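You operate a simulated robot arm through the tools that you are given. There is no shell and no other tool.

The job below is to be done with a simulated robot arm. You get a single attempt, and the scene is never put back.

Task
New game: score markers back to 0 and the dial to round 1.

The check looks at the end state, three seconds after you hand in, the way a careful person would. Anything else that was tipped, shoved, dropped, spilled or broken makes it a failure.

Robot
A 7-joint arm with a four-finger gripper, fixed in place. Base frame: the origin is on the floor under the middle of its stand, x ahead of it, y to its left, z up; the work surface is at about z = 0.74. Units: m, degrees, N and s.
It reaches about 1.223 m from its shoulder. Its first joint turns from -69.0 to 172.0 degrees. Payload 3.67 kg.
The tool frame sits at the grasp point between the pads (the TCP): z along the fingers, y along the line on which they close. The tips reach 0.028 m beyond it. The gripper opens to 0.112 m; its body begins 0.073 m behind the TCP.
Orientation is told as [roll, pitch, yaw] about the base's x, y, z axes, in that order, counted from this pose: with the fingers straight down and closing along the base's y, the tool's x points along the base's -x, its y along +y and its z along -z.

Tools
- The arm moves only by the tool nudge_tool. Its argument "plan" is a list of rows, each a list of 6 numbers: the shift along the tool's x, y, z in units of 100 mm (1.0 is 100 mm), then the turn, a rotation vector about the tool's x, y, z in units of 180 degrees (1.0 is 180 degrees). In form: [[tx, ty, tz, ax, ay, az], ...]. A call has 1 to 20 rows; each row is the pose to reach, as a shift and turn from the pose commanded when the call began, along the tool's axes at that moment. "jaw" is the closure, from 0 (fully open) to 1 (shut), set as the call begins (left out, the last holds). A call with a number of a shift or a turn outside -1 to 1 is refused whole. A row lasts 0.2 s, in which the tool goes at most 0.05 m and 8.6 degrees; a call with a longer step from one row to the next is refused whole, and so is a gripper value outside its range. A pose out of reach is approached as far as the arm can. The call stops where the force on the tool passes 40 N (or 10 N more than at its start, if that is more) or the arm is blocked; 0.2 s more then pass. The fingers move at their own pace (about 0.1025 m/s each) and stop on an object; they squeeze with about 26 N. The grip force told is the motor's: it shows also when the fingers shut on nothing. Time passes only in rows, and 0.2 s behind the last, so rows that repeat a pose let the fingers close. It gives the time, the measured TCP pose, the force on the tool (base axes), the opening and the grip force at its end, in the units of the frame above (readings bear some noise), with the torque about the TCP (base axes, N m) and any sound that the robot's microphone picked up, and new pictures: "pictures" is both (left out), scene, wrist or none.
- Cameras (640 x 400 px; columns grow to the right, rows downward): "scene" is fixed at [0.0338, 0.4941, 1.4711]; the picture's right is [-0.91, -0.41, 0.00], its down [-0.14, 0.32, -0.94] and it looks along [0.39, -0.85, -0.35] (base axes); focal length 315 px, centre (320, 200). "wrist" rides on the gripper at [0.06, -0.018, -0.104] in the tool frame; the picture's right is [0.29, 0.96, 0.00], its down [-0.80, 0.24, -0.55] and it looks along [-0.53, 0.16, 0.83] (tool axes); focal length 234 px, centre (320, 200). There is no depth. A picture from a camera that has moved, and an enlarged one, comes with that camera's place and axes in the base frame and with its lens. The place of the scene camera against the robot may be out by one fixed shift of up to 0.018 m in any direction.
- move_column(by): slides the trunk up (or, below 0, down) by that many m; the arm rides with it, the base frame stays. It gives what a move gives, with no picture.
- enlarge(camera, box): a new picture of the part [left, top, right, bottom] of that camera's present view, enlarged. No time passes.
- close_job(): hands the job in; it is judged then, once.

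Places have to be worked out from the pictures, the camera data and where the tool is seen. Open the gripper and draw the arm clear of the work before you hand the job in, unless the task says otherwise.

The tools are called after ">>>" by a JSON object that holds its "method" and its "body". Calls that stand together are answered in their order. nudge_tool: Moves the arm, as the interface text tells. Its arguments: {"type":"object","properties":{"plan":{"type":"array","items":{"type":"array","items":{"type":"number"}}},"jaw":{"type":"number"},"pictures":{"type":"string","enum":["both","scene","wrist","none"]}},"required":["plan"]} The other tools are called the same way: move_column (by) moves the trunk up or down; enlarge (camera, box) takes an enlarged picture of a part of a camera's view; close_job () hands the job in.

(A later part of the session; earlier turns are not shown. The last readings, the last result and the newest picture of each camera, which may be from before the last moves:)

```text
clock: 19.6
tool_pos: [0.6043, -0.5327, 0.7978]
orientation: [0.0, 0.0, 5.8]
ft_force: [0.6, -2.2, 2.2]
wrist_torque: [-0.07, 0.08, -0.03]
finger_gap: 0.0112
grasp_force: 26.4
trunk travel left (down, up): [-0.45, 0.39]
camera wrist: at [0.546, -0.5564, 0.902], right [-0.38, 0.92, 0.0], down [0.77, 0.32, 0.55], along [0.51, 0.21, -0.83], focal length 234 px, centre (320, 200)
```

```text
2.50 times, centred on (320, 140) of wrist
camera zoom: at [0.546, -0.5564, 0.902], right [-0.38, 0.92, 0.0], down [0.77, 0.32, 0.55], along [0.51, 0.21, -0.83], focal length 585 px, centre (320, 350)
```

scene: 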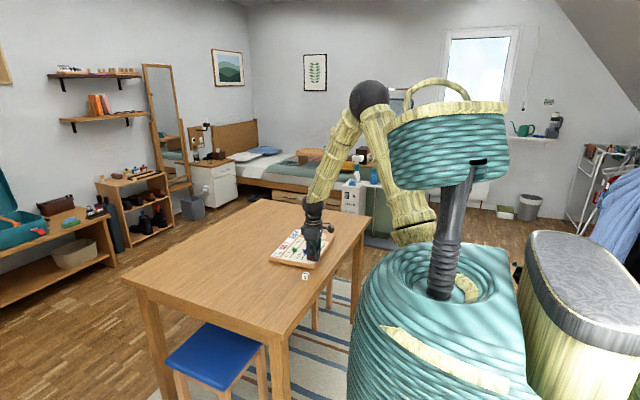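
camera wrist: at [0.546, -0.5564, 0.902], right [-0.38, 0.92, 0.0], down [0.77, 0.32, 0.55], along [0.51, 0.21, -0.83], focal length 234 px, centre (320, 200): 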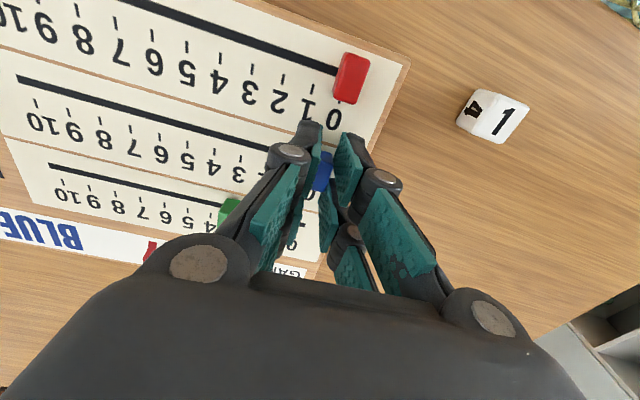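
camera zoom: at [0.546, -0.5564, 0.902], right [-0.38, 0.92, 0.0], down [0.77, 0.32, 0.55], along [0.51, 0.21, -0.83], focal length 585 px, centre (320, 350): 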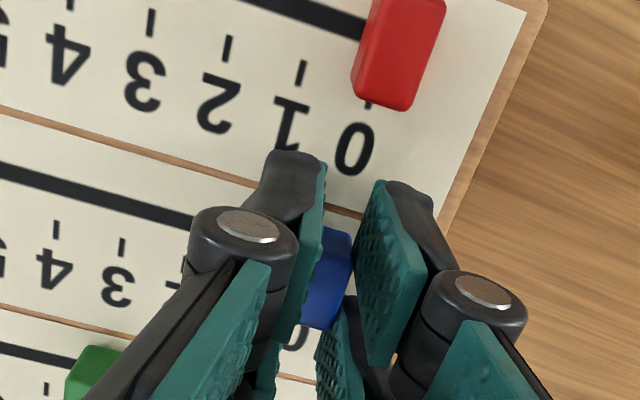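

A small force (−2 N) suggests the marker is at the slot's 0 end. I'll release, lift and check it.

>>> {"method": "nudge_tool", "body": {"plan": [[0, 0, 0, 0, 0, 0], [0, 0, 0, 0, 0, 0], [0, 0, 0, 0, 0, 0]], "jaw": 0.75, "pictures": "none"}}

>>> {"method": "nudge_tool", "body": {"plan": [[0, 0, -0.2, 0, 0, 0], [0, 0, -0.45, 0, 0, 0], [0, 0, -0.75, 0, 0, 0], [0, 0, -1.0, 0, 0, 0], [0, 0, -1.0, 0, 0, 0]], "jaw": 0.65, "pictures": "wrist"}}

>>> {"method": "enlarge", "body": {"camera": "wrist", "box": [260, 60, 380, 170]}}

>>> {"method": "enlarge", "body": {"camera": "scene", "box": [270, 225, 330, 275]}}

```text
clock: 20.4
tool_pos: [0.6041, -0.5335, 0.7978]
orientation: [0.0, 0.0, 5.7]
ft_force: [0.0, 0.2, 0.3]
wrist_torque: [-0.03, -0.03, 0.03]
finger_gap: 0.0281
grasp_force: 0.1
trunk travel left (down, up): [-0.45, 0.39]
```

```text
clock: 21.6
tool_pos: [0.6034, -0.5323, 0.8974]
orientation: [0.0, 0.0, 5.7]
ft_force: [-0.7, 0.0, -0.5]
wrist_torque: [-0.01, 0.0, 0.04]
finger_gap: 0.0393
grasp_force: 0.0
trunk travel left (down, up): [-0.45, 0.39]
camera wrist: at [0.5465, -0.5558, 1.0024], right [-0.38, 0.92, 0.0], down [0.77, 0.32, 0.55], along [0.51, 0.21, -0.83], focal length 234 px, centre (320, 200)
```

wrist: 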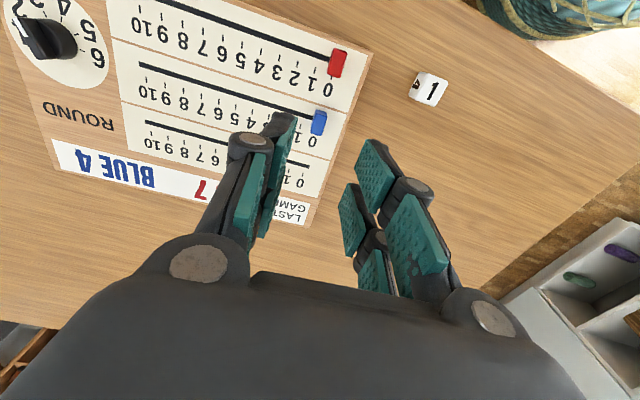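

```text
3.64 times, centred on (320, 115) of wrist
camera zoom: at [0.5465, -0.5558, 1.0024], right [-0.38, 0.92, 0.0], down [0.77, 0.32, 0.55], along [0.51, 0.21, -0.83], focal length 852 px, centre (320, 509)
```

zoom: 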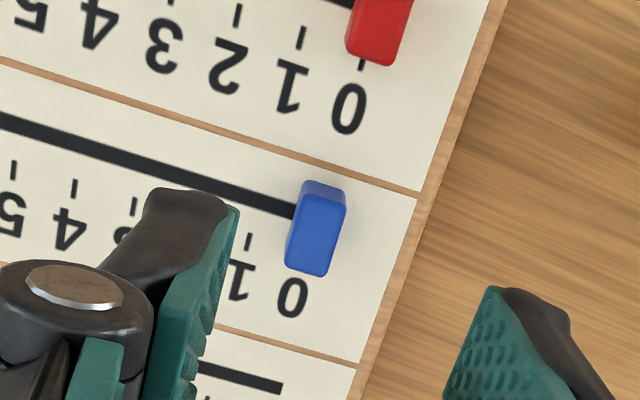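

```text
8.00 times, centred on (300, 250) of scene
camera zoom: at [0.0338, 0.4941, 1.4711], right [-0.91, -0.41, 0.0], down [-0.14, 0.32, -0.94], along [0.39, -0.85, -0.35], focal length 2520 px, centre (480, -200)
```

zoom: 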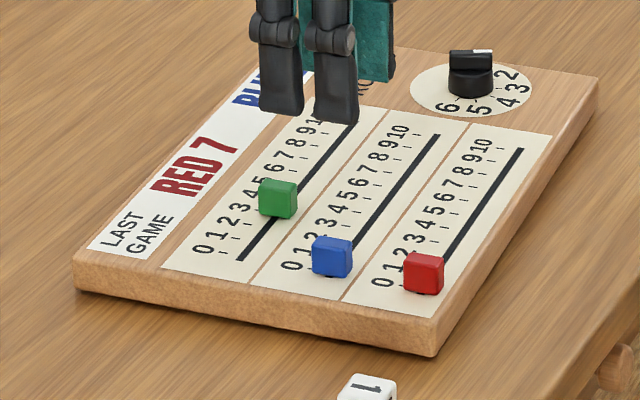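

Blue is at 0. Green is next, at about (0.657, −0.577).

>>> {"method": "nudge_tool", "body": {"plan": [[-0.2, -0.2, 0.0, 0, 0, 0], [-0.4, -0.4, 0.0, 0, 0, 0], [-0.49, -0.498, 0.2, 0, 0, 0], [-0.49, -0.498, 0.4, 0, 0, 0], [-0.49, -0.498, 0.56, 0, 0, 0], [-0.49, -0.498, 0.56, 0, 0, 0]], "pictures": "wrist"}}

>>> {"method": "enlarge", "body": {"camera": "wrist", "box": [220, 60, 420, 220]}}

```text
clock: 23.0
tool_pos: [0.6565, -0.5779, 0.8413]
orientation: [-0.1, 0.0, 5.8]
ft_force: [-0.4, -0.2, -0.5]
wrist_torque: [-0.01, -0.01, 0.01]
finger_gap: 0.0392
grasp_force: 0.1
trunk travel left (down, up): [-0.45, 0.39]
camera wrist: at [0.5977, -0.6008, 0.9457], right [-0.38, 0.92, 0.0], down [0.77, 0.32, 0.55], along [0.51, 0.21, -0.83], focal length 234 px, centre (320, 200)
```

wrist: 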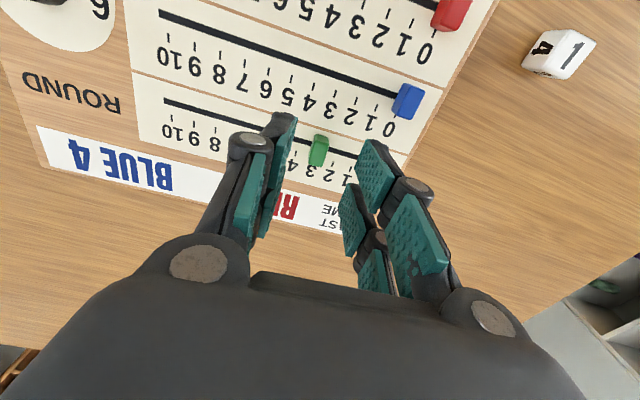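

```text
2.50 times, centred on (320, 140) of wrist
camera zoom: at [0.5977, -0.6008, 0.9457], right [-0.38, 0.92, 0.0], down [0.77, 0.32, 0.55], along [0.51, 0.21, -0.83], focal length 585 px, centre (320, 350)
```

zoom: 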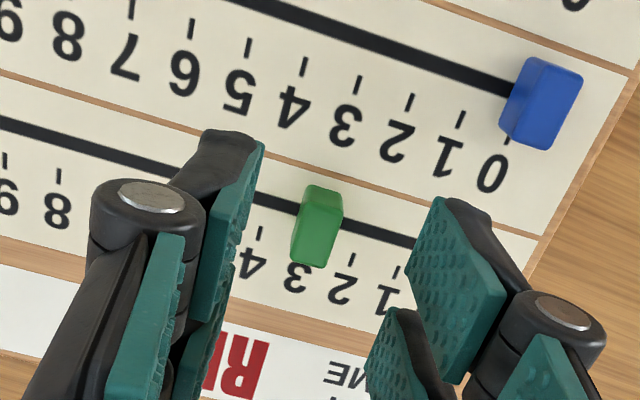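

Green is about 3–4 mm further in +x than the TCP. I'll correct that while descending.

>>> {"method": "nudge_tool", "body": {"plan": [[-0.035, 0, 0.12, 0, 0, 0], [-0.035, 0, 0.24, 0, 0, 0], [-0.035, 0, 0.36, 0, 0, 0], [-0.035, 0, 0.425, 0, 0, 0], [-0.035, 0, 0.425, 0, 0, 0]], "pictures": "wrist"}}

>>> {"method": "enlarge", "body": {"camera": "wrist", "box": [220, 60, 420, 220]}}

```text
clock: 24.2
tool_pos: [0.6606, -0.5784, 0.7995]
orientation: [0.0, -0.1, 5.7]
ft_force: [-0.4, 0.9, 0.1]
wrist_torque: [-0.01, -0.01, -0.01]
finger_gap: 0.0393
grasp_force: 0.0
trunk travel left (down, up): [-0.45, 0.39]
camera wrist: at [0.6031, -0.6019, 0.9036], right [-0.38, 0.92, 0.0], down [0.77, 0.32, 0.55], along [0.51, 0.21, -0.83], focal length 234 px, centre (320, 200)
```

wrist: 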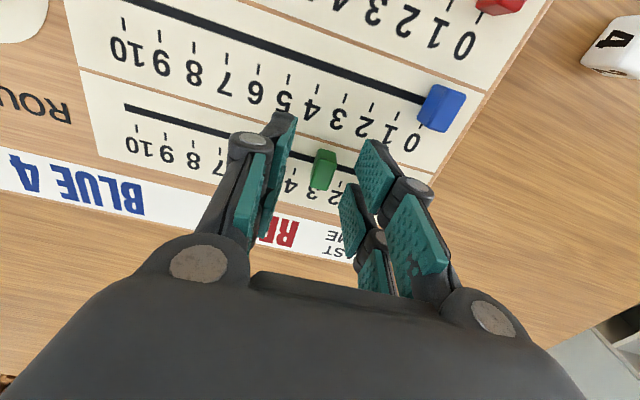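

```text
2.50 times, centred on (320, 140) of wrist
camera zoom: at [0.6031, -0.6019, 0.9036], right [-0.38, 0.92, 0.0], down [0.77, 0.32, 0.55], along [0.51, 0.21, -0.83], focal length 585 px, centre (320, 350)
```

zoom: 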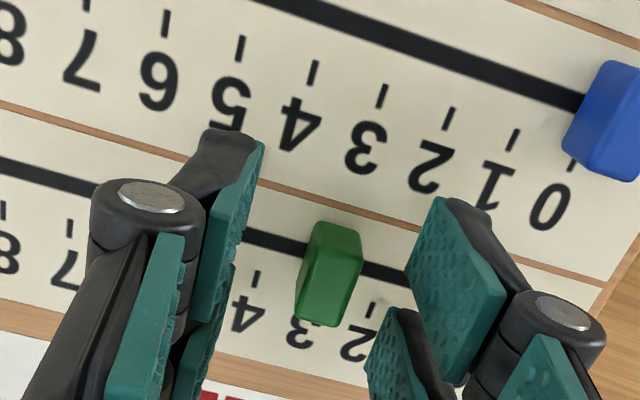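

Green is centred in x and about 2 mm toward +y. I'll adjust, then close.

>>> {"method": "nudge_tool", "body": {"plan": [[0, 0.018, 0, 0, 0, 0], [0, 0.018, 0, 0, 0, 0]], "pictures": "none"}}

>>> {"method": "nudge_tool", "body": {"plan": [[0, 0, 0, 0, 0, 0], [0, 0, 0, 0, 0, 0], [0, 0, 0, 0, 0, 0]], "jaw": 1.0, "pictures": "none"}}

```text
clock: 24.8
tool_pos: [0.6598, -0.5773, 0.7998]
orientation: [0.1, 0.0, 5.7]
ft_force: [0.2, 0.0, 0.0]
wrist_torque: [0.0, -0.02, -0.03]
finger_gap: 0.0391
grasp_force: 0.0
trunk travel left (down, up): [-0.45, 0.39]
```

```text
clock: 25.6
tool_pos: [0.6608, -0.5772, 0.7998]
orientation: [0.0, 0.0, 5.7]
ft_force: [-0.3, -0.3, -0.4]
wrist_torque: [0.0, 0.0, -0.05]
finger_gap: 0.011
grasp_force: 25.8
trunk travel left (down, up): [-0.45, 0.39]
```

Green is gripped (gap 11 mm, TCP y −0.577). I'll slide it 48 mm along the slot to 0.

>>> {"method": "nudge_tool", "body": {"plan": [[0, 0.05, 0, 0, 0, 0], [0, 0.1, 0, 0, 0, 0], [0, 0.15, 0, 0, 0, 0], [0, 0.2, 0, 0, 0, 0], [0, 0.25, 0, 0, 0, 0], [0, 0.3, 0, 0, 0, 0], [0, 0.35, 0, 0, 0, 0], [0, 0.4, 0, 0, 0, 0], [0, 0.44, 0, 0, 0, 0], [0, 0.48, 0, 0, 0, 0], [0, 0.48, 0, 0, 0, 0]], "pictures": "wrist"}}

>>> {"method": "enlarge", "body": {"camera": "wrist", "box": [220, 60, 420, 220]}}

```text
clock: 28.0
tool_pos: [0.6552, -0.528, 0.7996]
orientation: [0.1, 0.0, 5.7]
ft_force: [4.7, -1.2, -0.5]
wrist_torque: [-0.03, 0.06, 0.01]
finger_gap: 0.0108
grasp_force: 26.5
trunk travel left (down, up): [-0.45, 0.39]
camera wrist: at [0.598, -0.5517, 0.9037], right [-0.38, 0.92, 0.0], down [0.77, 0.32, 0.55], along [0.51, 0.21, -0.83], focal length 234 px, centre (320, 200)
```

wrist: 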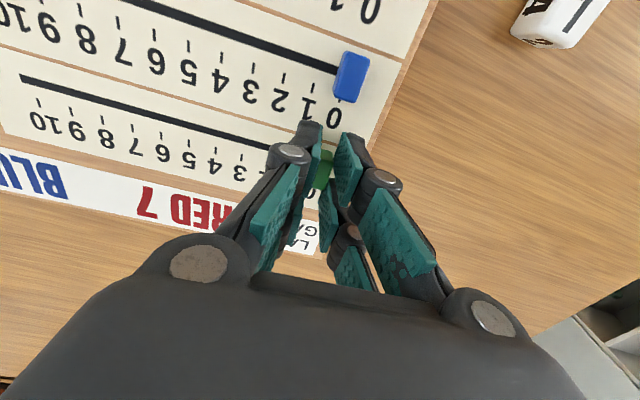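

```text
2.50 times, centred on (320, 140) of wrist
camera zoom: at [0.598, -0.5517, 0.9037], right [-0.38, 0.92, 0.0], down [0.77, 0.32, 0.55], along [0.51, 0.21, -0.83], focal length 585 px, centre (320, 350)
```

zoom: 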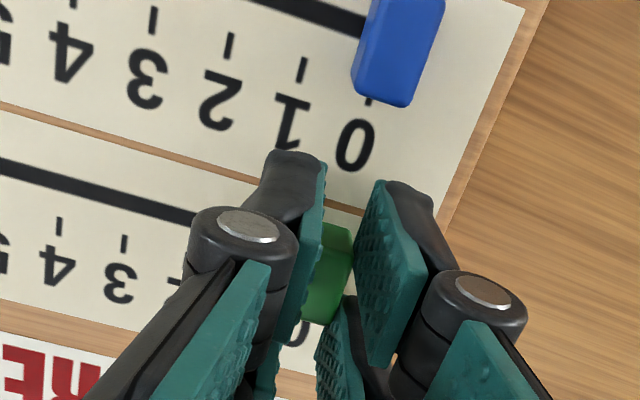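

Green has arrived with only small forces. I'll release, lift and check all three markers.

>>> {"method": "nudge_tool", "body": {"plan": [[0, 0, 0, 0, 0, 0], [0, 0, 0, 0, 0, 0], [0, 0, 0, 0, 0, 0]], "jaw": 0.75, "pictures": "none"}}

>>> {"method": "nudge_tool", "body": {"plan": [[0, 0, -0.2, 0, 0, 0], [0, 0, -0.45, 0, 0, 0], [0, 0, -0.75, 0, 0, 0], [0, 0, -1.0, 0, 0, 0], [0, 0, -1.0, 0, 0, 0]], "jaw": 0.65, "pictures": "wrist"}}

>>> {"method": "enlarge", "body": {"camera": "wrist", "box": [260, 60, 380, 170]}}

>>> {"method": "enlarge", "body": {"camera": "scene", "box": [270, 225, 330, 275]}}

```text
clock: 28.8
tool_pos: [0.656, -0.5269, 0.7986]
orientation: [-0.1, 0.0, 5.6]
ft_force: [0.3, -0.1, 0.0]
wrist_torque: [0.0, 0.02, -0.01]
finger_gap: 0.0279
grasp_force: 0.0
trunk travel left (down, up): [-0.45, 0.39]
```

```text
clock: 30.0
tool_pos: [0.6551, -0.5284, 0.8991]
orientation: [0.2, 0.0, 5.7]
ft_force: [1.3, 0.3, -0.2]
wrist_torque: [0.02, -0.02, 0.0]
finger_gap: 0.0392
grasp_force: 0.1
trunk travel left (down, up): [-0.45, 0.39]
camera wrist: at [0.5977, -0.5522, 1.0034], right [-0.38, 0.92, 0.0], down [0.77, 0.32, 0.55], along [0.51, 0.21, -0.83], focal length 234 px, centre (320, 200)
```

wrist: 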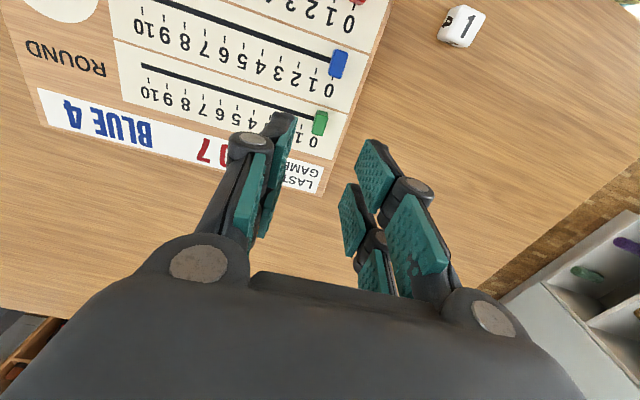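

```text
3.64 times, centred on (320, 115) of wrist
camera zoom: at [0.5977, -0.5522, 1.0034], right [-0.38, 0.92, 0.0], down [0.77, 0.32, 0.55], along [0.51, 0.21, -0.83], focal length 852 px, centre (320, 509)
```

zoom: 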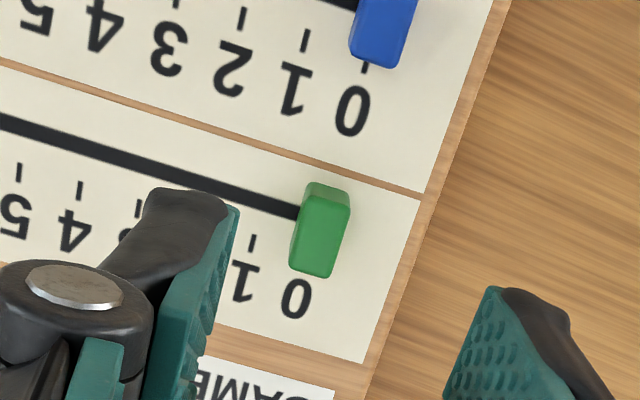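

```text
8.00 times, centred on (300, 250) of scene
camera zoom: at [0.0338, 0.4941, 1.4711], right [-0.91, -0.41, 0.0], down [-0.14, 0.32, -0.94], along [0.39, -0.85, -0.35], focal length 2520 px, centre (480, -200)
```

zoom: 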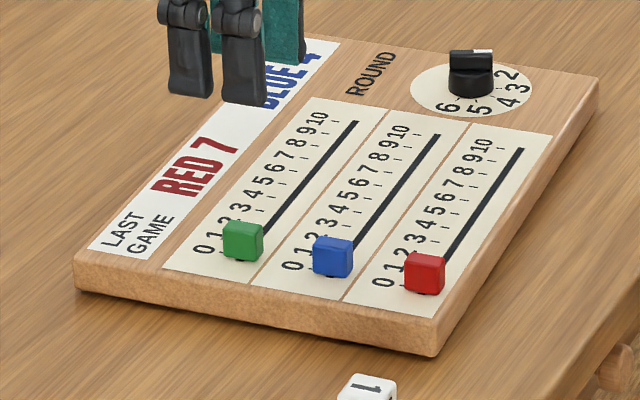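

All three markers are at 0. Next is the dial at about (0.628, −0.759): I'll travel there at a safe height.

>>> {"method": "nudge_tool", "body": {"plan": [[0.06, -0.3, -0.1, 0, 0, 0], [0.12, -0.6, -0.2, 0, 0, 0], [0.2, -0.95, -0.2, 0, 0, 0]], "pictures": "none"}}

>>> {"method": "nudge_tool", "body": {"plan": [[0.06, -0.3, 0, 0, 0, 0], [0.12, -0.6, 0, 0, 0, 0], [0.2, -0.95, 0, 0, 0, 0]], "pictures": "none"}}

>>> {"method": "nudge_tool", "body": {"plan": [[0.05, -0.2, 0, 0, 0, 0], [0.1, -0.37, 0, 0, 0, 0], [0.1, -0.37, 0, 0, 0, 0]], "pictures": "both"}}

>>> {"method": "enlarge", "body": {"camera": "wrist", "box": [250, 70, 390, 190]}}

```text
clock: 30.8
tool_pos: [0.646, -0.6289, 0.9183]
orientation: [0.2, 0.1, 5.9]
ft_force: [0.2, -0.1, -0.3]
wrist_torque: [0.01, -0.01, 0.01]
finger_gap: 0.0394
grasp_force: 0.1
trunk travel left (down, up): [-0.45, 0.39]
```

```text
clock: 31.6
tool_pos: [0.636, -0.7237, 0.9185]
orientation: [0.3, 0.1, 5.7]
ft_force: [0.4, -0.1, 0.1]
wrist_torque: [0.02, -0.03, -0.02]
finger_gap: 0.0395
grasp_force: 0.1
trunk travel left (down, up): [-0.45, 0.39]
```

```text
clock: 32.4
tool_pos: [0.6285, -0.7574, 0.9217]
orientation: [-0.1, 0.1, 5.8]
ft_force: [0.0, 0.7, 0.8]
wrist_torque: [0.04, -0.02, 0.01]
finger_gap: 0.0393
grasp_force: 0.0
trunk travel left (down, up): [-0.45, 0.39]
camera wrist: at [0.5709, -0.7808, 1.0254], right [-0.38, 0.92, 0.0], down [0.77, 0.32, 0.55], along [0.51, 0.21, -0.83], focal length 234 px, centre (320, 200)
```

scene: 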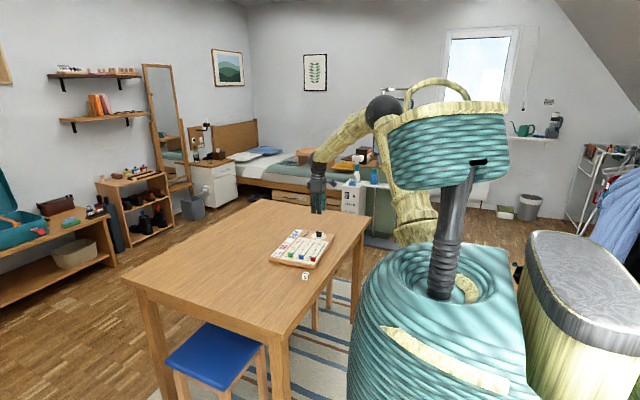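
wrist: 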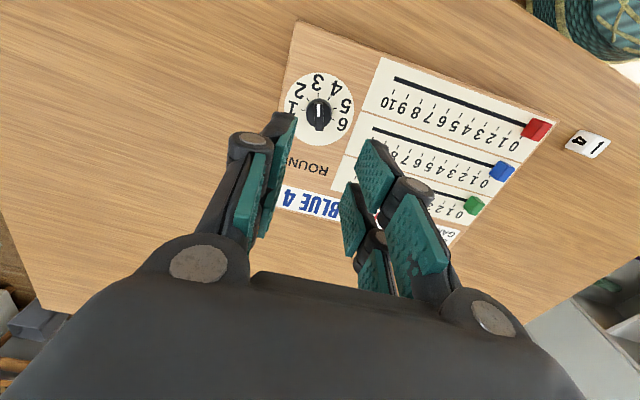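

```text
3.33 times, centred on (320, 130) of wrist
camera zoom: at [0.5709, -0.7808, 1.0254], right [-0.38, 0.92, 0.0], down [0.77, 0.32, 0.55], along [0.51, 0.21, -0.83], focal length 781 px, centre (320, 433)
```

zoom: 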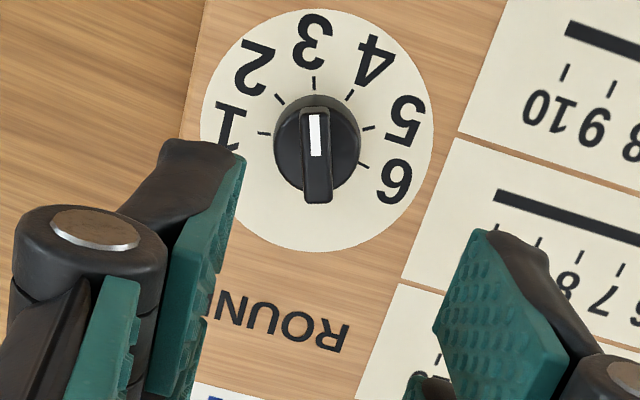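

The dial centre is confirmed at about (0.6277, −0.7587), and the bar points at 3. I'll zoom the scene camera on the knob to judge the bar's height relative to its skirt.

>>> {"method": "enlarge", "body": {"camera": "scene", "box": [308, 226, 332, 241]}}

>>> {"method": "enlarge", "body": {"camera": "wrist", "box": [295, 90, 345, 140]}}

```text
16.00 times, centred on (320, 234) of scene
camera zoom: at [0.0338, 0.4941, 1.4711], right [-0.91, -0.41, 0.0], down [-0.14, 0.32, -0.94], along [0.39, -0.85, -0.35], focal length 5041 px, centre (320, -336)
```

zoom: 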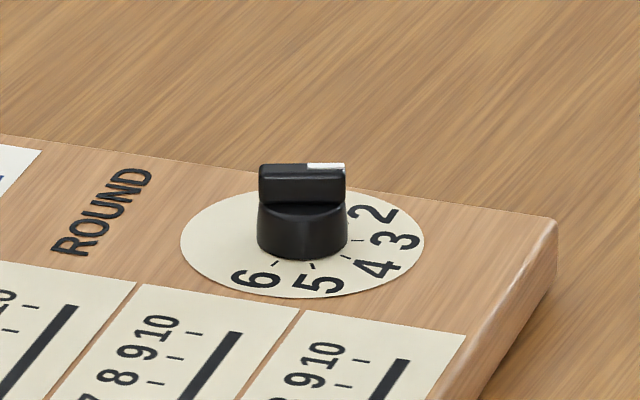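

```text
8.00 times, centred on (320, 115) of wrist
camera zoom: at [0.5709, -0.7808, 1.0254], right [-0.38, 0.92, 0.0], down [0.77, 0.32, 0.55], along [0.51, 0.21, -0.83], focal length 1873 px, centre (320, 880)
```

zoom: 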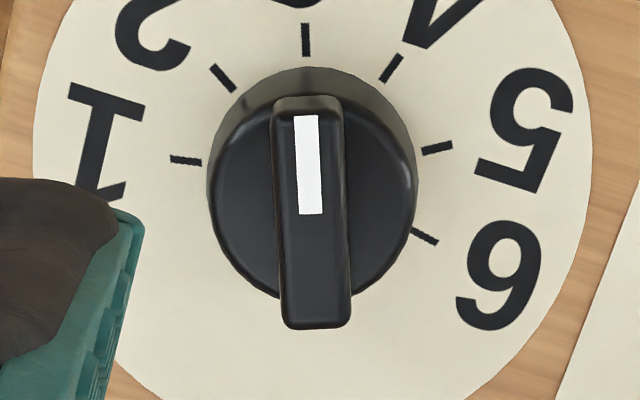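

The bar appears to be about 10 mm wide and 27 mm long, standing above an ~11 mm skirt. To turn it +80° I need a tool yaw from about 25.7° to about 105.7°, so I'll first check in free air that the arm can reach that yaw.

>>> {"method": "nudge_tool", "body": {"plan": [[0, 0, 0, 0, 0, -0.0463], [0, 0, 0, 0, 0, -0.0926], [0, 0, 0, 0, 0, -0.1389], [0, 0, 0, 0, 0, -0.1852], [0, 0, 0, 0, 0, -0.2315], [0, 0, 0, 0, 0, -0.2778], [0, 0, 0, 0, 0, -0.3241], [0, 0, 0, 0, 0, -0.3704], [0, 0, 0, 0, 0, -0.4167], [0, 0, 0, 0, 0, -0.463], [0, 0, 0, 0, 0, -0.5093], [0, 0, 0, 0, 0, -0.5556], [0, 0, 0, 0, 0, -0.5556]], "pictures": "both"}}

```text
clock: 35.2
tool_pos: [0.6284, -0.7592, 0.9186]
orientation: [0.1, 0.0, 105.8]
ft_force: [-0.5, -0.4, 0.2]
wrist_torque: [-0.02, 0.01, 0.0]
finger_gap: 0.039
grasp_force: 0.1
trunk travel left (down, up): [-0.45, 0.39]
camera wrist: at [0.6618, -0.8109, 1.0228], right [-0.84, -0.54, 0.0], down [-0.45, 0.7, 0.55], along [-0.3, 0.47, -0.83], focal length 234 px, centre (320, 200)
```

scene: 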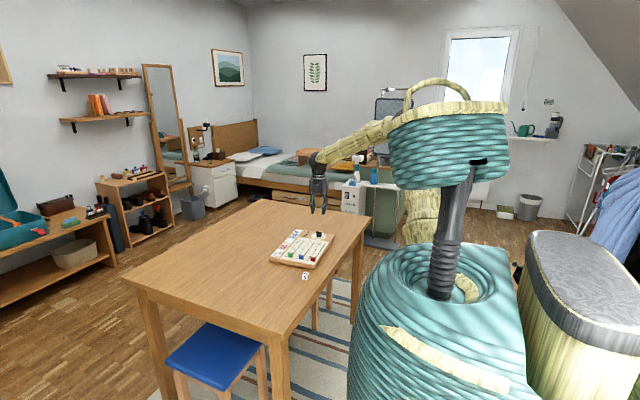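
wrist: 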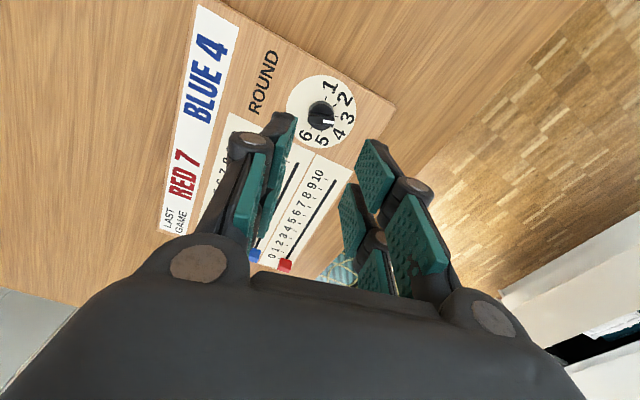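

Yaw 105.8° is reachable. I'll use this opposite-side view to refine the dial's centre and the knob's height.

>>> {"method": "enlarge", "body": {"camera": "wrist", "box": [280, 70, 360, 150]}}

```text
5.00 times, centred on (320, 110) of wrist
camera zoom: at [0.6618, -0.8109, 1.0228], right [-0.84, -0.54, 0.0], down [-0.45, 0.7, 0.55], along [-0.3, 0.47, -0.83], focal length 1171 px, centre (320, 650)
```

zoom: 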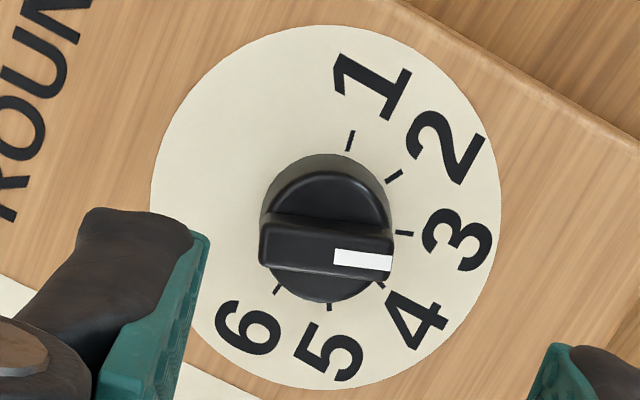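

The dial centre is about (0.6273, −0.7587), with the bar top near z≈0.787 and skirt top near z≈0.776. The bar is at −154° and the "1" tick is at −74.3°. I'll rotate back to yaw 25.7° to line the pads up with the bar.

>>> {"method": "nudge_tool", "body": {"plan": [[0, 0, 0, 0, 0, 0.0445], [0, 0, 0, 0, 0, 0.089], [0, 0, 0, 0, 0, 0.1335], [0, 0, 0, 0, 0, 0.178], [0, 0, 0, 0, 0, 0.2225], [0, 0, 0, 0, 0, 0.267], [0, 0, 0, 0, 0, 0.3115], [0, 0, 0, 0, 0, 0.356], [0, 0, 0, 0, 0, 0.4005], [0, 0, 0, 0, 0, 0.445], [0, 0, 0, 0, 0, 0.445]], "pictures": "wrist"}}

>>> {"method": "enlarge", "body": {"camera": "wrist", "box": [250, 70, 390, 190]}}

```text
clock: 37.6
tool_pos: [0.628, -0.7597, 0.9186]
orientation: [0.1, -0.1, 25.6]
ft_force: [-0.4, 1.0, -0.1]
wrist_torque: [-0.03, 0.0, 0.02]
finger_gap: 0.0391
grasp_force: 0.1
trunk travel left (down, up): [-0.45, 0.39]
camera wrist: at [0.5815, -0.8014, 1.0227], right [-0.67, 0.74, 0.0], down [0.62, 0.56, 0.55], along [0.41, 0.37, -0.83], focal length 234 px, centre (320, 200)
```

wrist: 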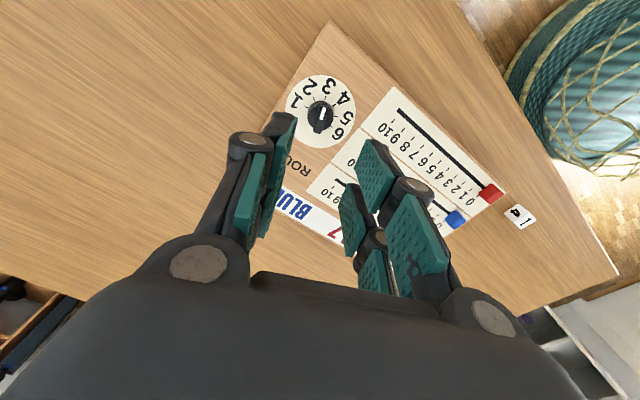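

```text
3.33 times, centred on (320, 130) of wrist
camera zoom: at [0.5815, -0.8014, 1.0227], right [-0.67, 0.74, 0.0], down [0.62, 0.56, 0.55], along [0.41, 0.37, -0.83], focal length 781 px, centre (320, 433)
```

zoom: 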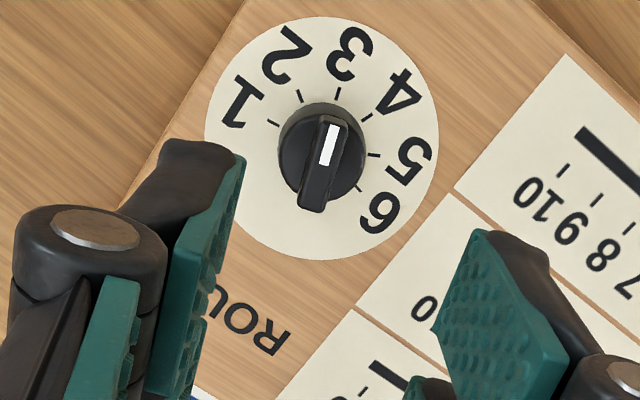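

The pads are aligned with the bar. I'll descend part-way and check the centring.

>>> {"method": "nudge_tool", "body": {"plan": [[0, 0.01, 0.25, 0, 0, 0], [0, 0.01, 0.5, 0, 0, 0], [0, 0.01, 0.75, 0, 0, 0], [0, 0.01, 0.88, 0, 0, 0], [0, 0.01, 0.88, 0, 0, 0]], "pictures": "wrist"}}

>>> {"method": "enlarge", "body": {"camera": "wrist", "box": [240, 70, 400, 210]}}

>>> {"method": "enlarge", "body": {"camera": "scene", "box": [300, 210, 340, 245]}}

```text
clock: 38.8
tool_pos: [0.6281, -0.7599, 0.8309]
orientation: [0.1, 0.0, 25.7]
ft_force: [0.3, -0.2, -0.1]
wrist_torque: [0.0, -0.01, -0.02]
finger_gap: 0.0393
grasp_force: 0.0
trunk travel left (down, up): [-0.45, 0.39]
camera wrist: at [0.5817, -0.8007, 0.9347], right [-0.67, 0.74, 0.0], down [0.61, 0.56, 0.55], along [0.41, 0.37, -0.83], focal length 234 px, centre (320, 200)
```

wrist: 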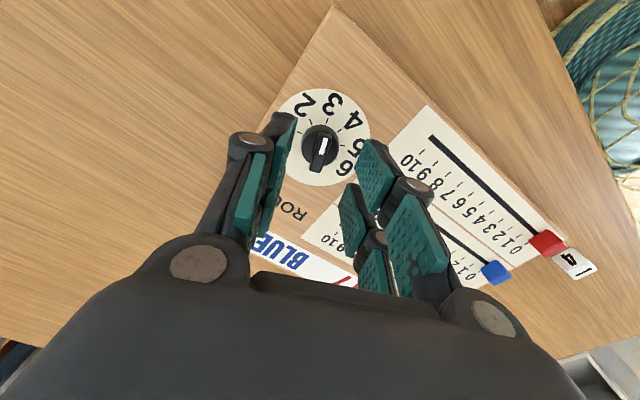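

```text
2.86 times, centred on (320, 140) of wrist
camera zoom: at [0.5817, -0.8007, 0.9347], right [-0.67, 0.74, 0.0], down [0.61, 0.56, 0.55], along [0.41, 0.37, -0.83], focal length 669 px, centre (320, 371)
```

zoom: 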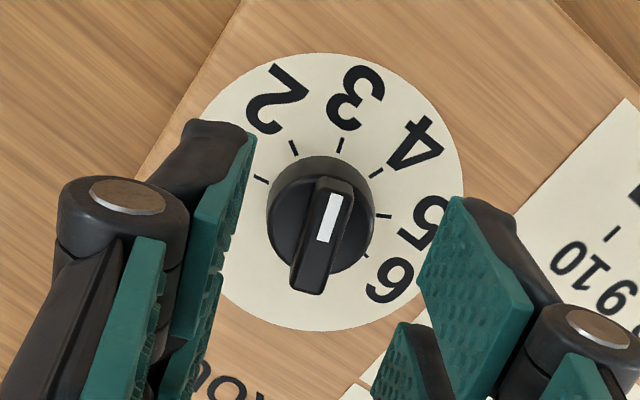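

```text
11.43 times, centred on (320, 228) of scene
camera zoom: at [0.0338, 0.4941, 1.4711], right [-0.91, -0.41, 0.0], down [-0.14, 0.32, -0.94], along [0.39, -0.85, -0.35], focal length 3601 px, centre (320, -114)
```

zoom: 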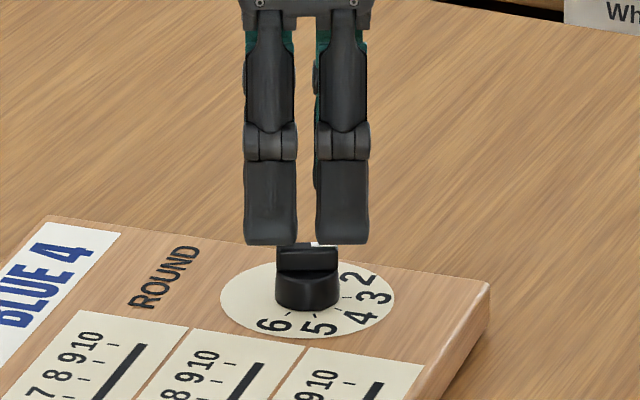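

The bar is centred between the pads. I'll descend to TCP z≈0.807, which puts the tips just above the skirt.

>>> {"method": "nudge_tool", "body": {"plan": [[0, 0, 0.08, 0, 0, 0], [0, 0, 0.16, 0, 0, 0], [0, 0, 0.235, 0, 0, 0], [0, 0, 0.235, 0, 0, 0]], "pictures": "wrist"}}

>>> {"method": "enlarge", "body": {"camera": "wrist", "box": [240, 70, 400, 210]}}

>>> {"method": "enlarge", "body": {"camera": "scene", "box": [306, 218, 334, 242]}}

```text
clock: 39.8
tool_pos: [0.6283, -0.759, 0.807]
orientation: [0.1, 0.0, 25.7]
ft_force: [0.1, 0.3, 0.3]
wrist_torque: [0.01, 0.03, 0.01]
finger_gap: 0.0392
grasp_force: 0.1
trunk travel left (down, up): [-0.45, 0.39]
camera wrist: at [0.5823, -0.7993, 0.9115], right [-0.67, 0.74, 0.0], down [0.61, 0.56, 0.55], along [0.41, 0.37, -0.83], focal length 234 px, centre (320, 200)
```

wrist: 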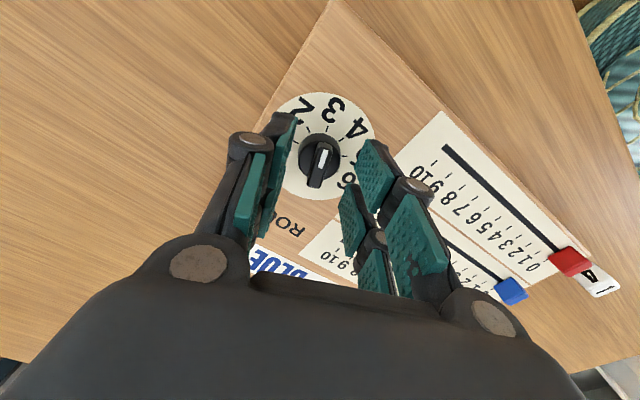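

```text
2.86 times, centred on (320, 140) of wrist
camera zoom: at [0.5823, -0.7993, 0.9115], right [-0.67, 0.74, 0.0], down [0.61, 0.56, 0.55], along [0.41, 0.37, -0.83], focal length 669 px, centre (320, 371)
```

zoom: 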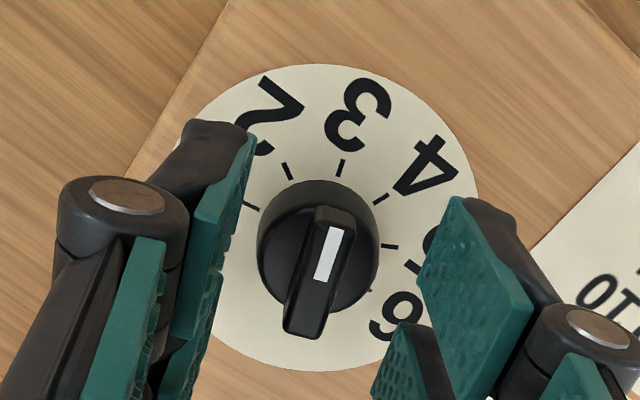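

```text
16.00 times, centred on (320, 230) of scene
camera zoom: at [0.0338, 0.4941, 1.4711], right [-0.91, -0.41, 0.0], down [-0.14, 0.32, -0.94], along [0.39, -0.85, -0.35], focal length 5041 px, centre (320, -280)
```

zoom: 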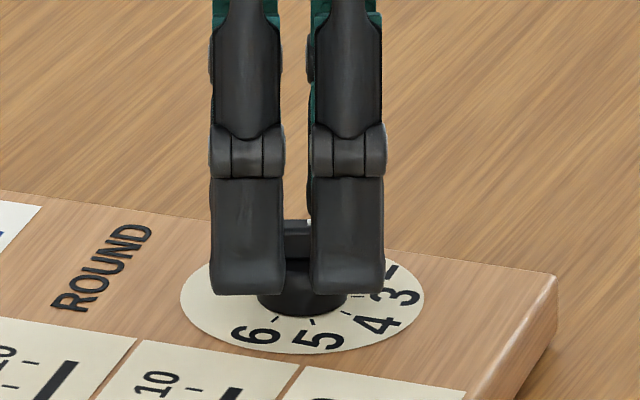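

The tips sit about halfway down the bar with roughly 6 mm of clearance over the skirt. I'll lower 3 mm more and close on the bar.

>>> {"method": "nudge_tool", "body": {"plan": [[0, 0, 0.03, 0, 0, 0], [0, 0, 0.03, 0, 0, 0]], "pictures": "none"}}

>>> {"method": "nudge_tool", "body": {"plan": [[0, 0, 0, 0, 0, 0], [0, 0, 0, 0, 0, 0], [0, 0, 0, 0, 0, 0]], "jaw": 1.0, "pictures": "both"}}

>>> {"method": "enlarge", "body": {"camera": "wrist", "box": [240, 70, 400, 210]}}

>>> {"method": "enlarge", "body": {"camera": "scene", "box": [306, 218, 334, 242]}}

```text
clock: 40.4
tool_pos: [0.6289, -0.7585, 0.8046]
orientation: [0.1, 0.0, 25.7]
ft_force: [-0.2, 0.3, 0.3]
wrist_torque: [-0.01, 0.02, -0.03]
finger_gap: 0.0391
grasp_force: 0.1
trunk travel left (down, up): [-0.45, 0.39]
```

```text
clock: 41.2
tool_pos: [0.6293, -0.7572, 0.8055]
orientation: [-0.1, -0.2, 25.7]
ft_force: [3.4, -3.5, 12.2]
wrist_torque: [-0.08, -0.1, 0.0]
finger_gap: 0.009
grasp_force: 25.9
trunk travel left (down, up): [-0.45, 0.39]
camera wrist: at [0.5822, -0.7995, 0.91], right [-0.67, 0.74, 0.0], down [0.61, 0.56, 0.55], along [0.41, 0.37, -0.83], focal length 234 px, centre (320, 200)
```

scene: 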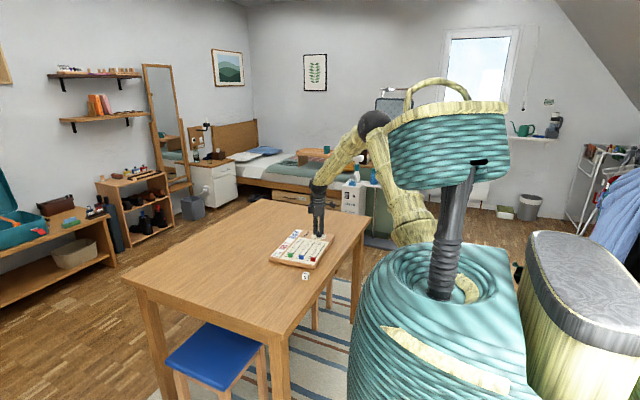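
wrist: 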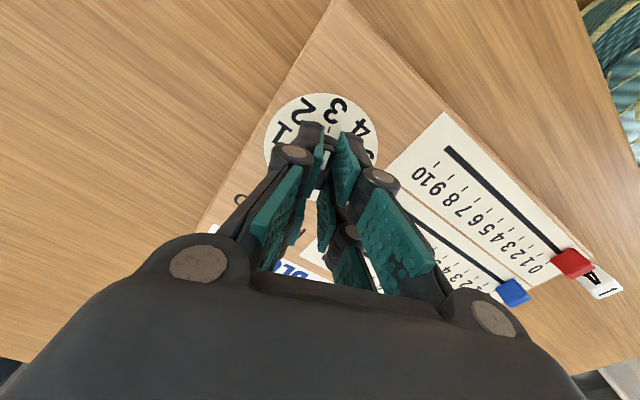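

```text
2.86 times, centred on (320, 140) of wrist
camera zoom: at [0.5822, -0.7995, 0.91], right [-0.67, 0.74, 0.0], down [0.61, 0.56, 0.55], along [0.41, 0.37, -0.83], focal length 669 px, centre (320, 371)
```

zoom: 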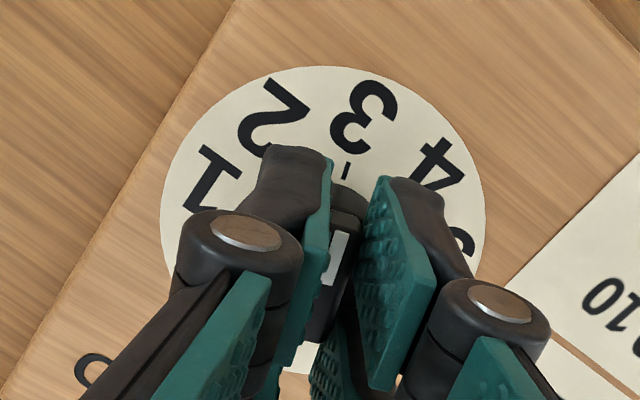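

```text
16.00 times, centred on (320, 230) of scene
camera zoom: at [0.0338, 0.4941, 1.4711], right [-0.91, -0.41, 0.0], down [-0.14, 0.32, -0.94], along [0.39, -0.85, -0.35], focal length 5041 px, centre (320, -280)
```

zoom: 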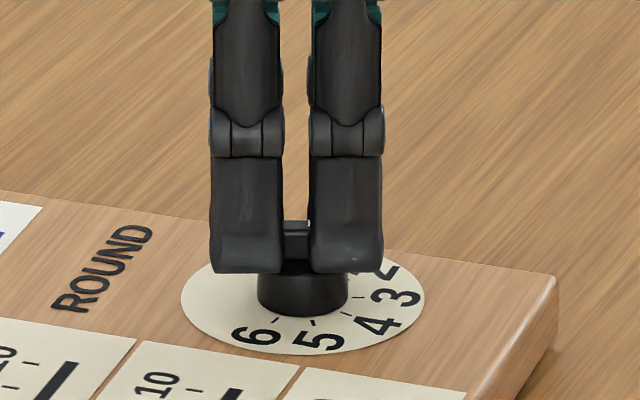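

The 12 N upward force says the tips are resting on the skirt. I'll open slightly, raise 2.5 mm and regrip so the bar is held cleanly.

>>> {"method": "nudge_tool", "body": {"plan": [[0, 0, 0, 0, 0, 0], [0, 0, -0.025, 0, 0, 0], [0, 0, -0.025, 0, 0, 0]], "jaw": 0.75, "pictures": "none"}}

>>> {"method": "nudge_tool", "body": {"plan": [[0, 0, 0, 0, 0, 0], [0, 0, 0, 0, 0, 0], [0, 0, 0, 0, 0, 0]], "jaw": 1.0, "pictures": "none"}}

```text
clock: 42.0
tool_pos: [0.6276, -0.7581, 0.8072]
orientation: [0.2, 0.1, 25.6]
ft_force: [0.9, -0.2, 0.2]
wrist_torque: [0.01, 0.03, 0.02]
finger_gap: 0.0279
grasp_force: 0.1
trunk travel left (down, up): [-0.45, 0.39]
```

```text
clock: 42.8
tool_pos: [0.628, -0.758, 0.8065]
orientation: [0.1, 0.0, 25.6]
ft_force: [-0.5, -0.1, -0.9]
wrist_torque: [-0.01, 0.06, -0.03]
finger_gap: 0.0089
grasp_force: 25.9
trunk travel left (down, up): [-0.45, 0.39]
```

The grip is clean: 8.9 mm gap with no side forces. I'll turn the first 20° slowly and check the torque.

>>> {"method": "nudge_tool", "body": {"plan": [[0, 0, 0, 0, 0, -0.0222], [0, 0, 0, 0, 0, -0.0444], [0, 0, 0, 0, 0, -0.0667], [0, 0, 0, 0, 0, -0.0889], [0, 0, 0, 0, 0, -0.1111], [0, 0, 0, 0, 0, -0.1111]], "pictures": "wrist"}}

>>> {"method": "enlarge", "body": {"camera": "wrist", "box": [240, 70, 400, 210]}}

```text
clock: 44.2
tool_pos: [0.6282, -0.759, 0.8066]
orientation: [0.1, 0.0, 45.7]
ft_force: [-1.1, 0.9, 0.6]
wrist_torque: [-0.18, 0.28, -0.01]
finger_gap: 0.0091
grasp_force: 25.4
trunk travel left (down, up): [-0.45, 0.39]
camera wrist: at [0.5992, -0.8141, 0.9107], right [-0.89, 0.46, 0.0], down [0.39, 0.74, 0.55], along [0.26, 0.49, -0.83], focal length 234 px, centre (320, 200)
```

wrist: 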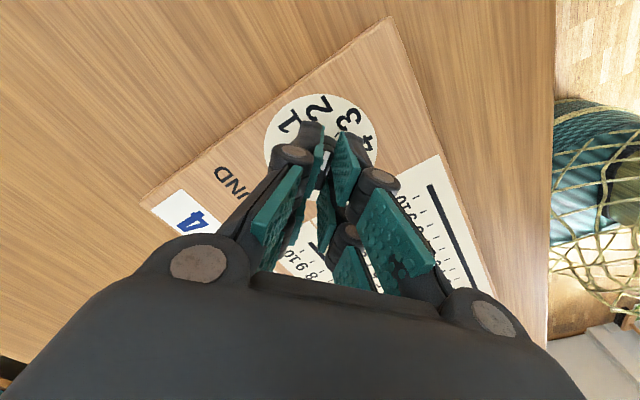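

```text
2.86 times, centred on (320, 140) of wrist
camera zoom: at [0.5992, -0.8141, 0.9107], right [-0.89, 0.46, 0.0], down [0.39, 0.74, 0.55], along [0.26, 0.49, -0.83], focal length 669 px, centre (320, 371)
```

zoom: 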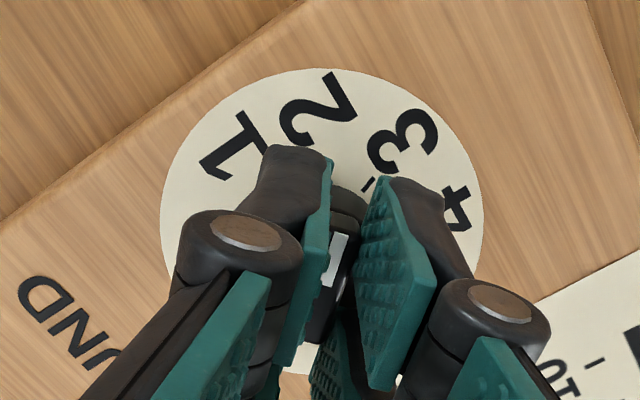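

The knob is turning with the gripper, the torque is tiny and the board stays put. I'll turn the remaining 60° to yaw 105.7°.

>>> {"method": "nudge_tool", "body": {"plan": [[0, 0, 0, 0, 0, -0.0278], [0, 0, 0, 0, 0, -0.0556], [0, 0, 0, 0, 0, -0.0833], [0, 0, 0, 0, 0, -0.1111], [0, 0, 0, 0, 0, -0.1389], [0, 0, 0, 0, 0, -0.1667], [0, 0, 0, 0, 0, -0.1944], [0, 0, 0, 0, 0, -0.2222], [0, 0, 0, 0, 0, -0.25], [0, 0, 0, 0, 0, -0.2778], [0, 0, 0, 0, 0, -0.3056], [0, 0, 0, 0, 0, -0.3333], [0, 0, 0, 0, 0, -0.3333], [0, 0, 0, 0, 0, -0.3333]], "pictures": "both"}}

>>> {"method": "enlarge", "body": {"camera": "wrist", "box": [240, 70, 400, 210]}}

>>> {"method": "enlarge", "body": {"camera": "scene", "box": [265, 215, 345, 280]}}

```text
clock: 47.2
tool_pos: [0.6286, -0.7596, 0.8082]
orientation: [0.0, 0.0, 105.7]
ft_force: [-2.4, -2.9, 0.3]
wrist_torque: [0.01, 0.02, 0.01]
finger_gap: 0.0093
grasp_force: 25.6
trunk travel left (down, up): [-0.45, 0.39]
camera wrist: at [0.6618, -0.8119, 0.9106], right [-0.84, -0.54, 0.0], down [-0.45, 0.7, 0.56], along [-0.3, 0.47, -0.83], focal length 234 px, centre (320, 200)
```

scene: 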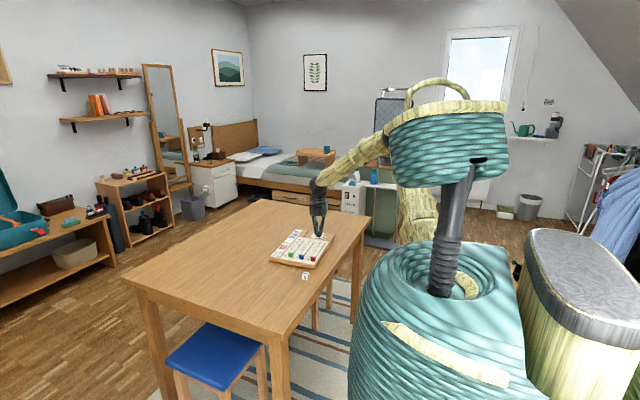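
wrist: 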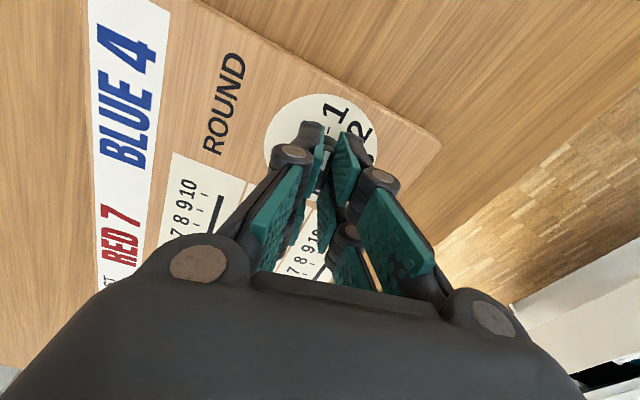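

```text
2.86 times, centred on (320, 140) of wrist
camera zoom: at [0.6618, -0.8119, 0.9106], right [-0.84, -0.54, 0.0], down [-0.45, 0.7, 0.56], along [-0.3, 0.47, -0.83], focal length 669 px, centre (320, 371)
```

zoom: 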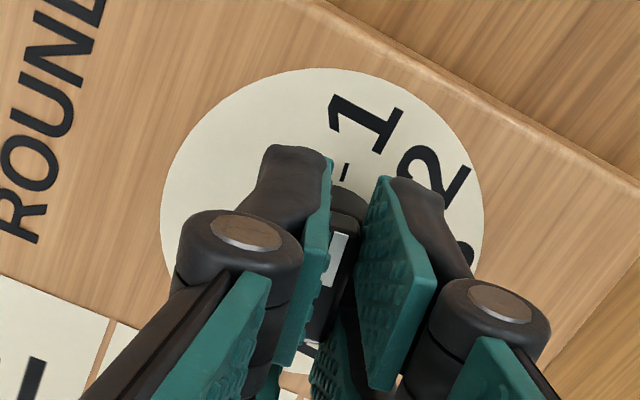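

```text
6.15 times, centred on (305, 248) of scene
camera zoom: at [0.0338, 0.4941, 1.4711], right [-0.91, -0.41, 0.0], down [-0.14, 0.32, -0.94], along [0.39, -0.85, -0.35], focal length 1939 px, centre (412, -92)
```

zoom: 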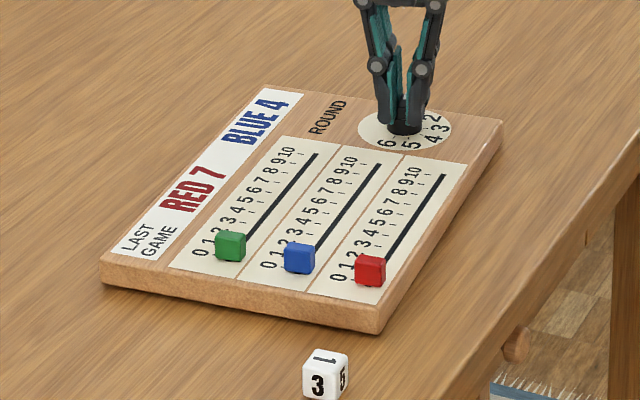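

The bar now lines up with tick 1, in the same relative place as tick 3 was at the start. I'll release gently and lift to check.

>>> {"method": "nudge_tool", "body": {"plan": [[0, 0, 0, 0, 0, 0], [0, 0, 0, 0, 0, 0], [0, 0, 0, 0, 0, 0]], "jaw": 0.7, "pictures": "none"}}

>>> {"method": "nudge_tool", "body": {"plan": [[0, 0, -0.15, 0, 0, 0], [0, 0, -0.4, 0, 0, 0], [0, 0, -0.7, 0, 0, 0], [0, 0, -1.0, 0, 0, 0], [0, 0, -1.0, 0, 0, 0]], "jaw": 0.65, "pictures": "wrist"}}

>>> {"method": "enlarge", "body": {"camera": "wrist", "box": [280, 70, 360, 150]}}

>>> {"method": "enlarge", "body": {"camera": "scene", "box": [265, 215, 345, 280]}}

```text
clock: 48.0
tool_pos: [0.6294, -0.7594, 0.8046]
orientation: [0.0, -0.1, 105.6]
ft_force: [-0.5, 0.2, -0.6]
wrist_torque: [-0.01, 0.01, 0.03]
finger_gap: 0.0334
grasp_force: 0.1
trunk travel left (down, up): [-0.45, 0.39]
```

```text
clock: 49.2
tool_pos: [0.6271, -0.7573, 0.9064]
orientation: [0.0, 0.0, 105.7]
ft_force: [0.1, -0.1, 0.7]
wrist_torque: [-0.03, -0.01, 0.0]
finger_gap: 0.0391
grasp_force: 0.0
trunk travel left (down, up): [-0.45, 0.39]
camera wrist: at [0.661, -0.8109, 1.0094], right [-0.84, -0.54, 0.0], down [-0.45, 0.7, 0.56], along [-0.3, 0.47, -0.83], focal length 234 px, centre (320, 200)
```

wrist: 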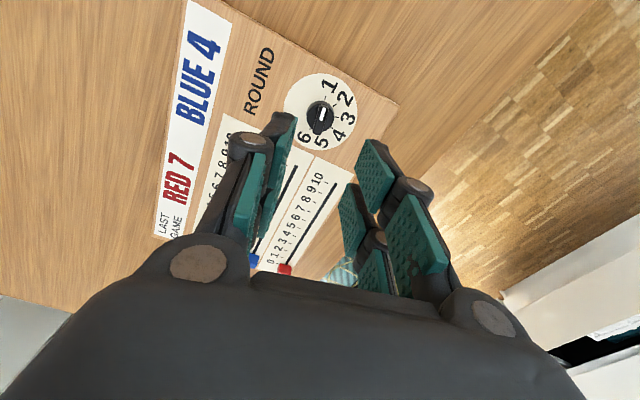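

```text
5.00 times, centred on (320, 110) of wrist
camera zoom: at [0.661, -0.8109, 1.0094], right [-0.84, -0.54, 0.0], down [-0.45, 0.7, 0.56], along [-0.3, 0.47, -0.83], focal length 1171 px, centre (320, 650)
```

zoom: 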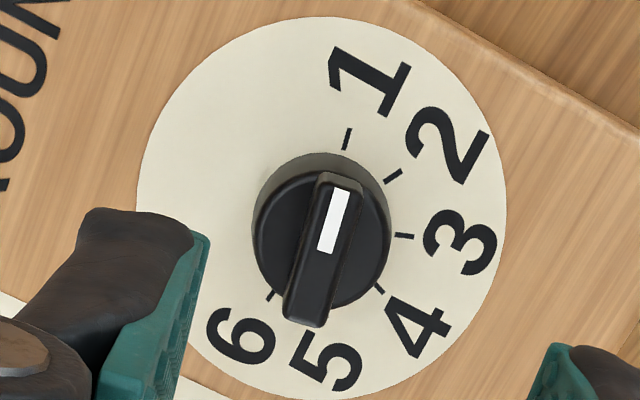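

```text
6.15 times, centred on (305, 248) of scene
camera zoom: at [0.0338, 0.4941, 1.4711], right [-0.91, -0.41, 0.0], down [-0.14, 0.32, -0.94], along [0.39, -0.85, -0.35], focal length 1939 px, centre (412, -92)
```

zoom: 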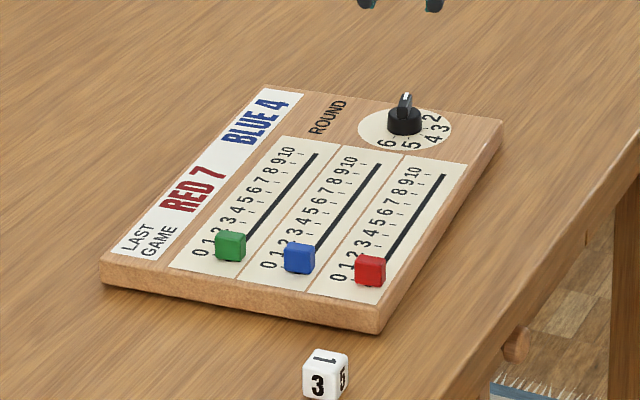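

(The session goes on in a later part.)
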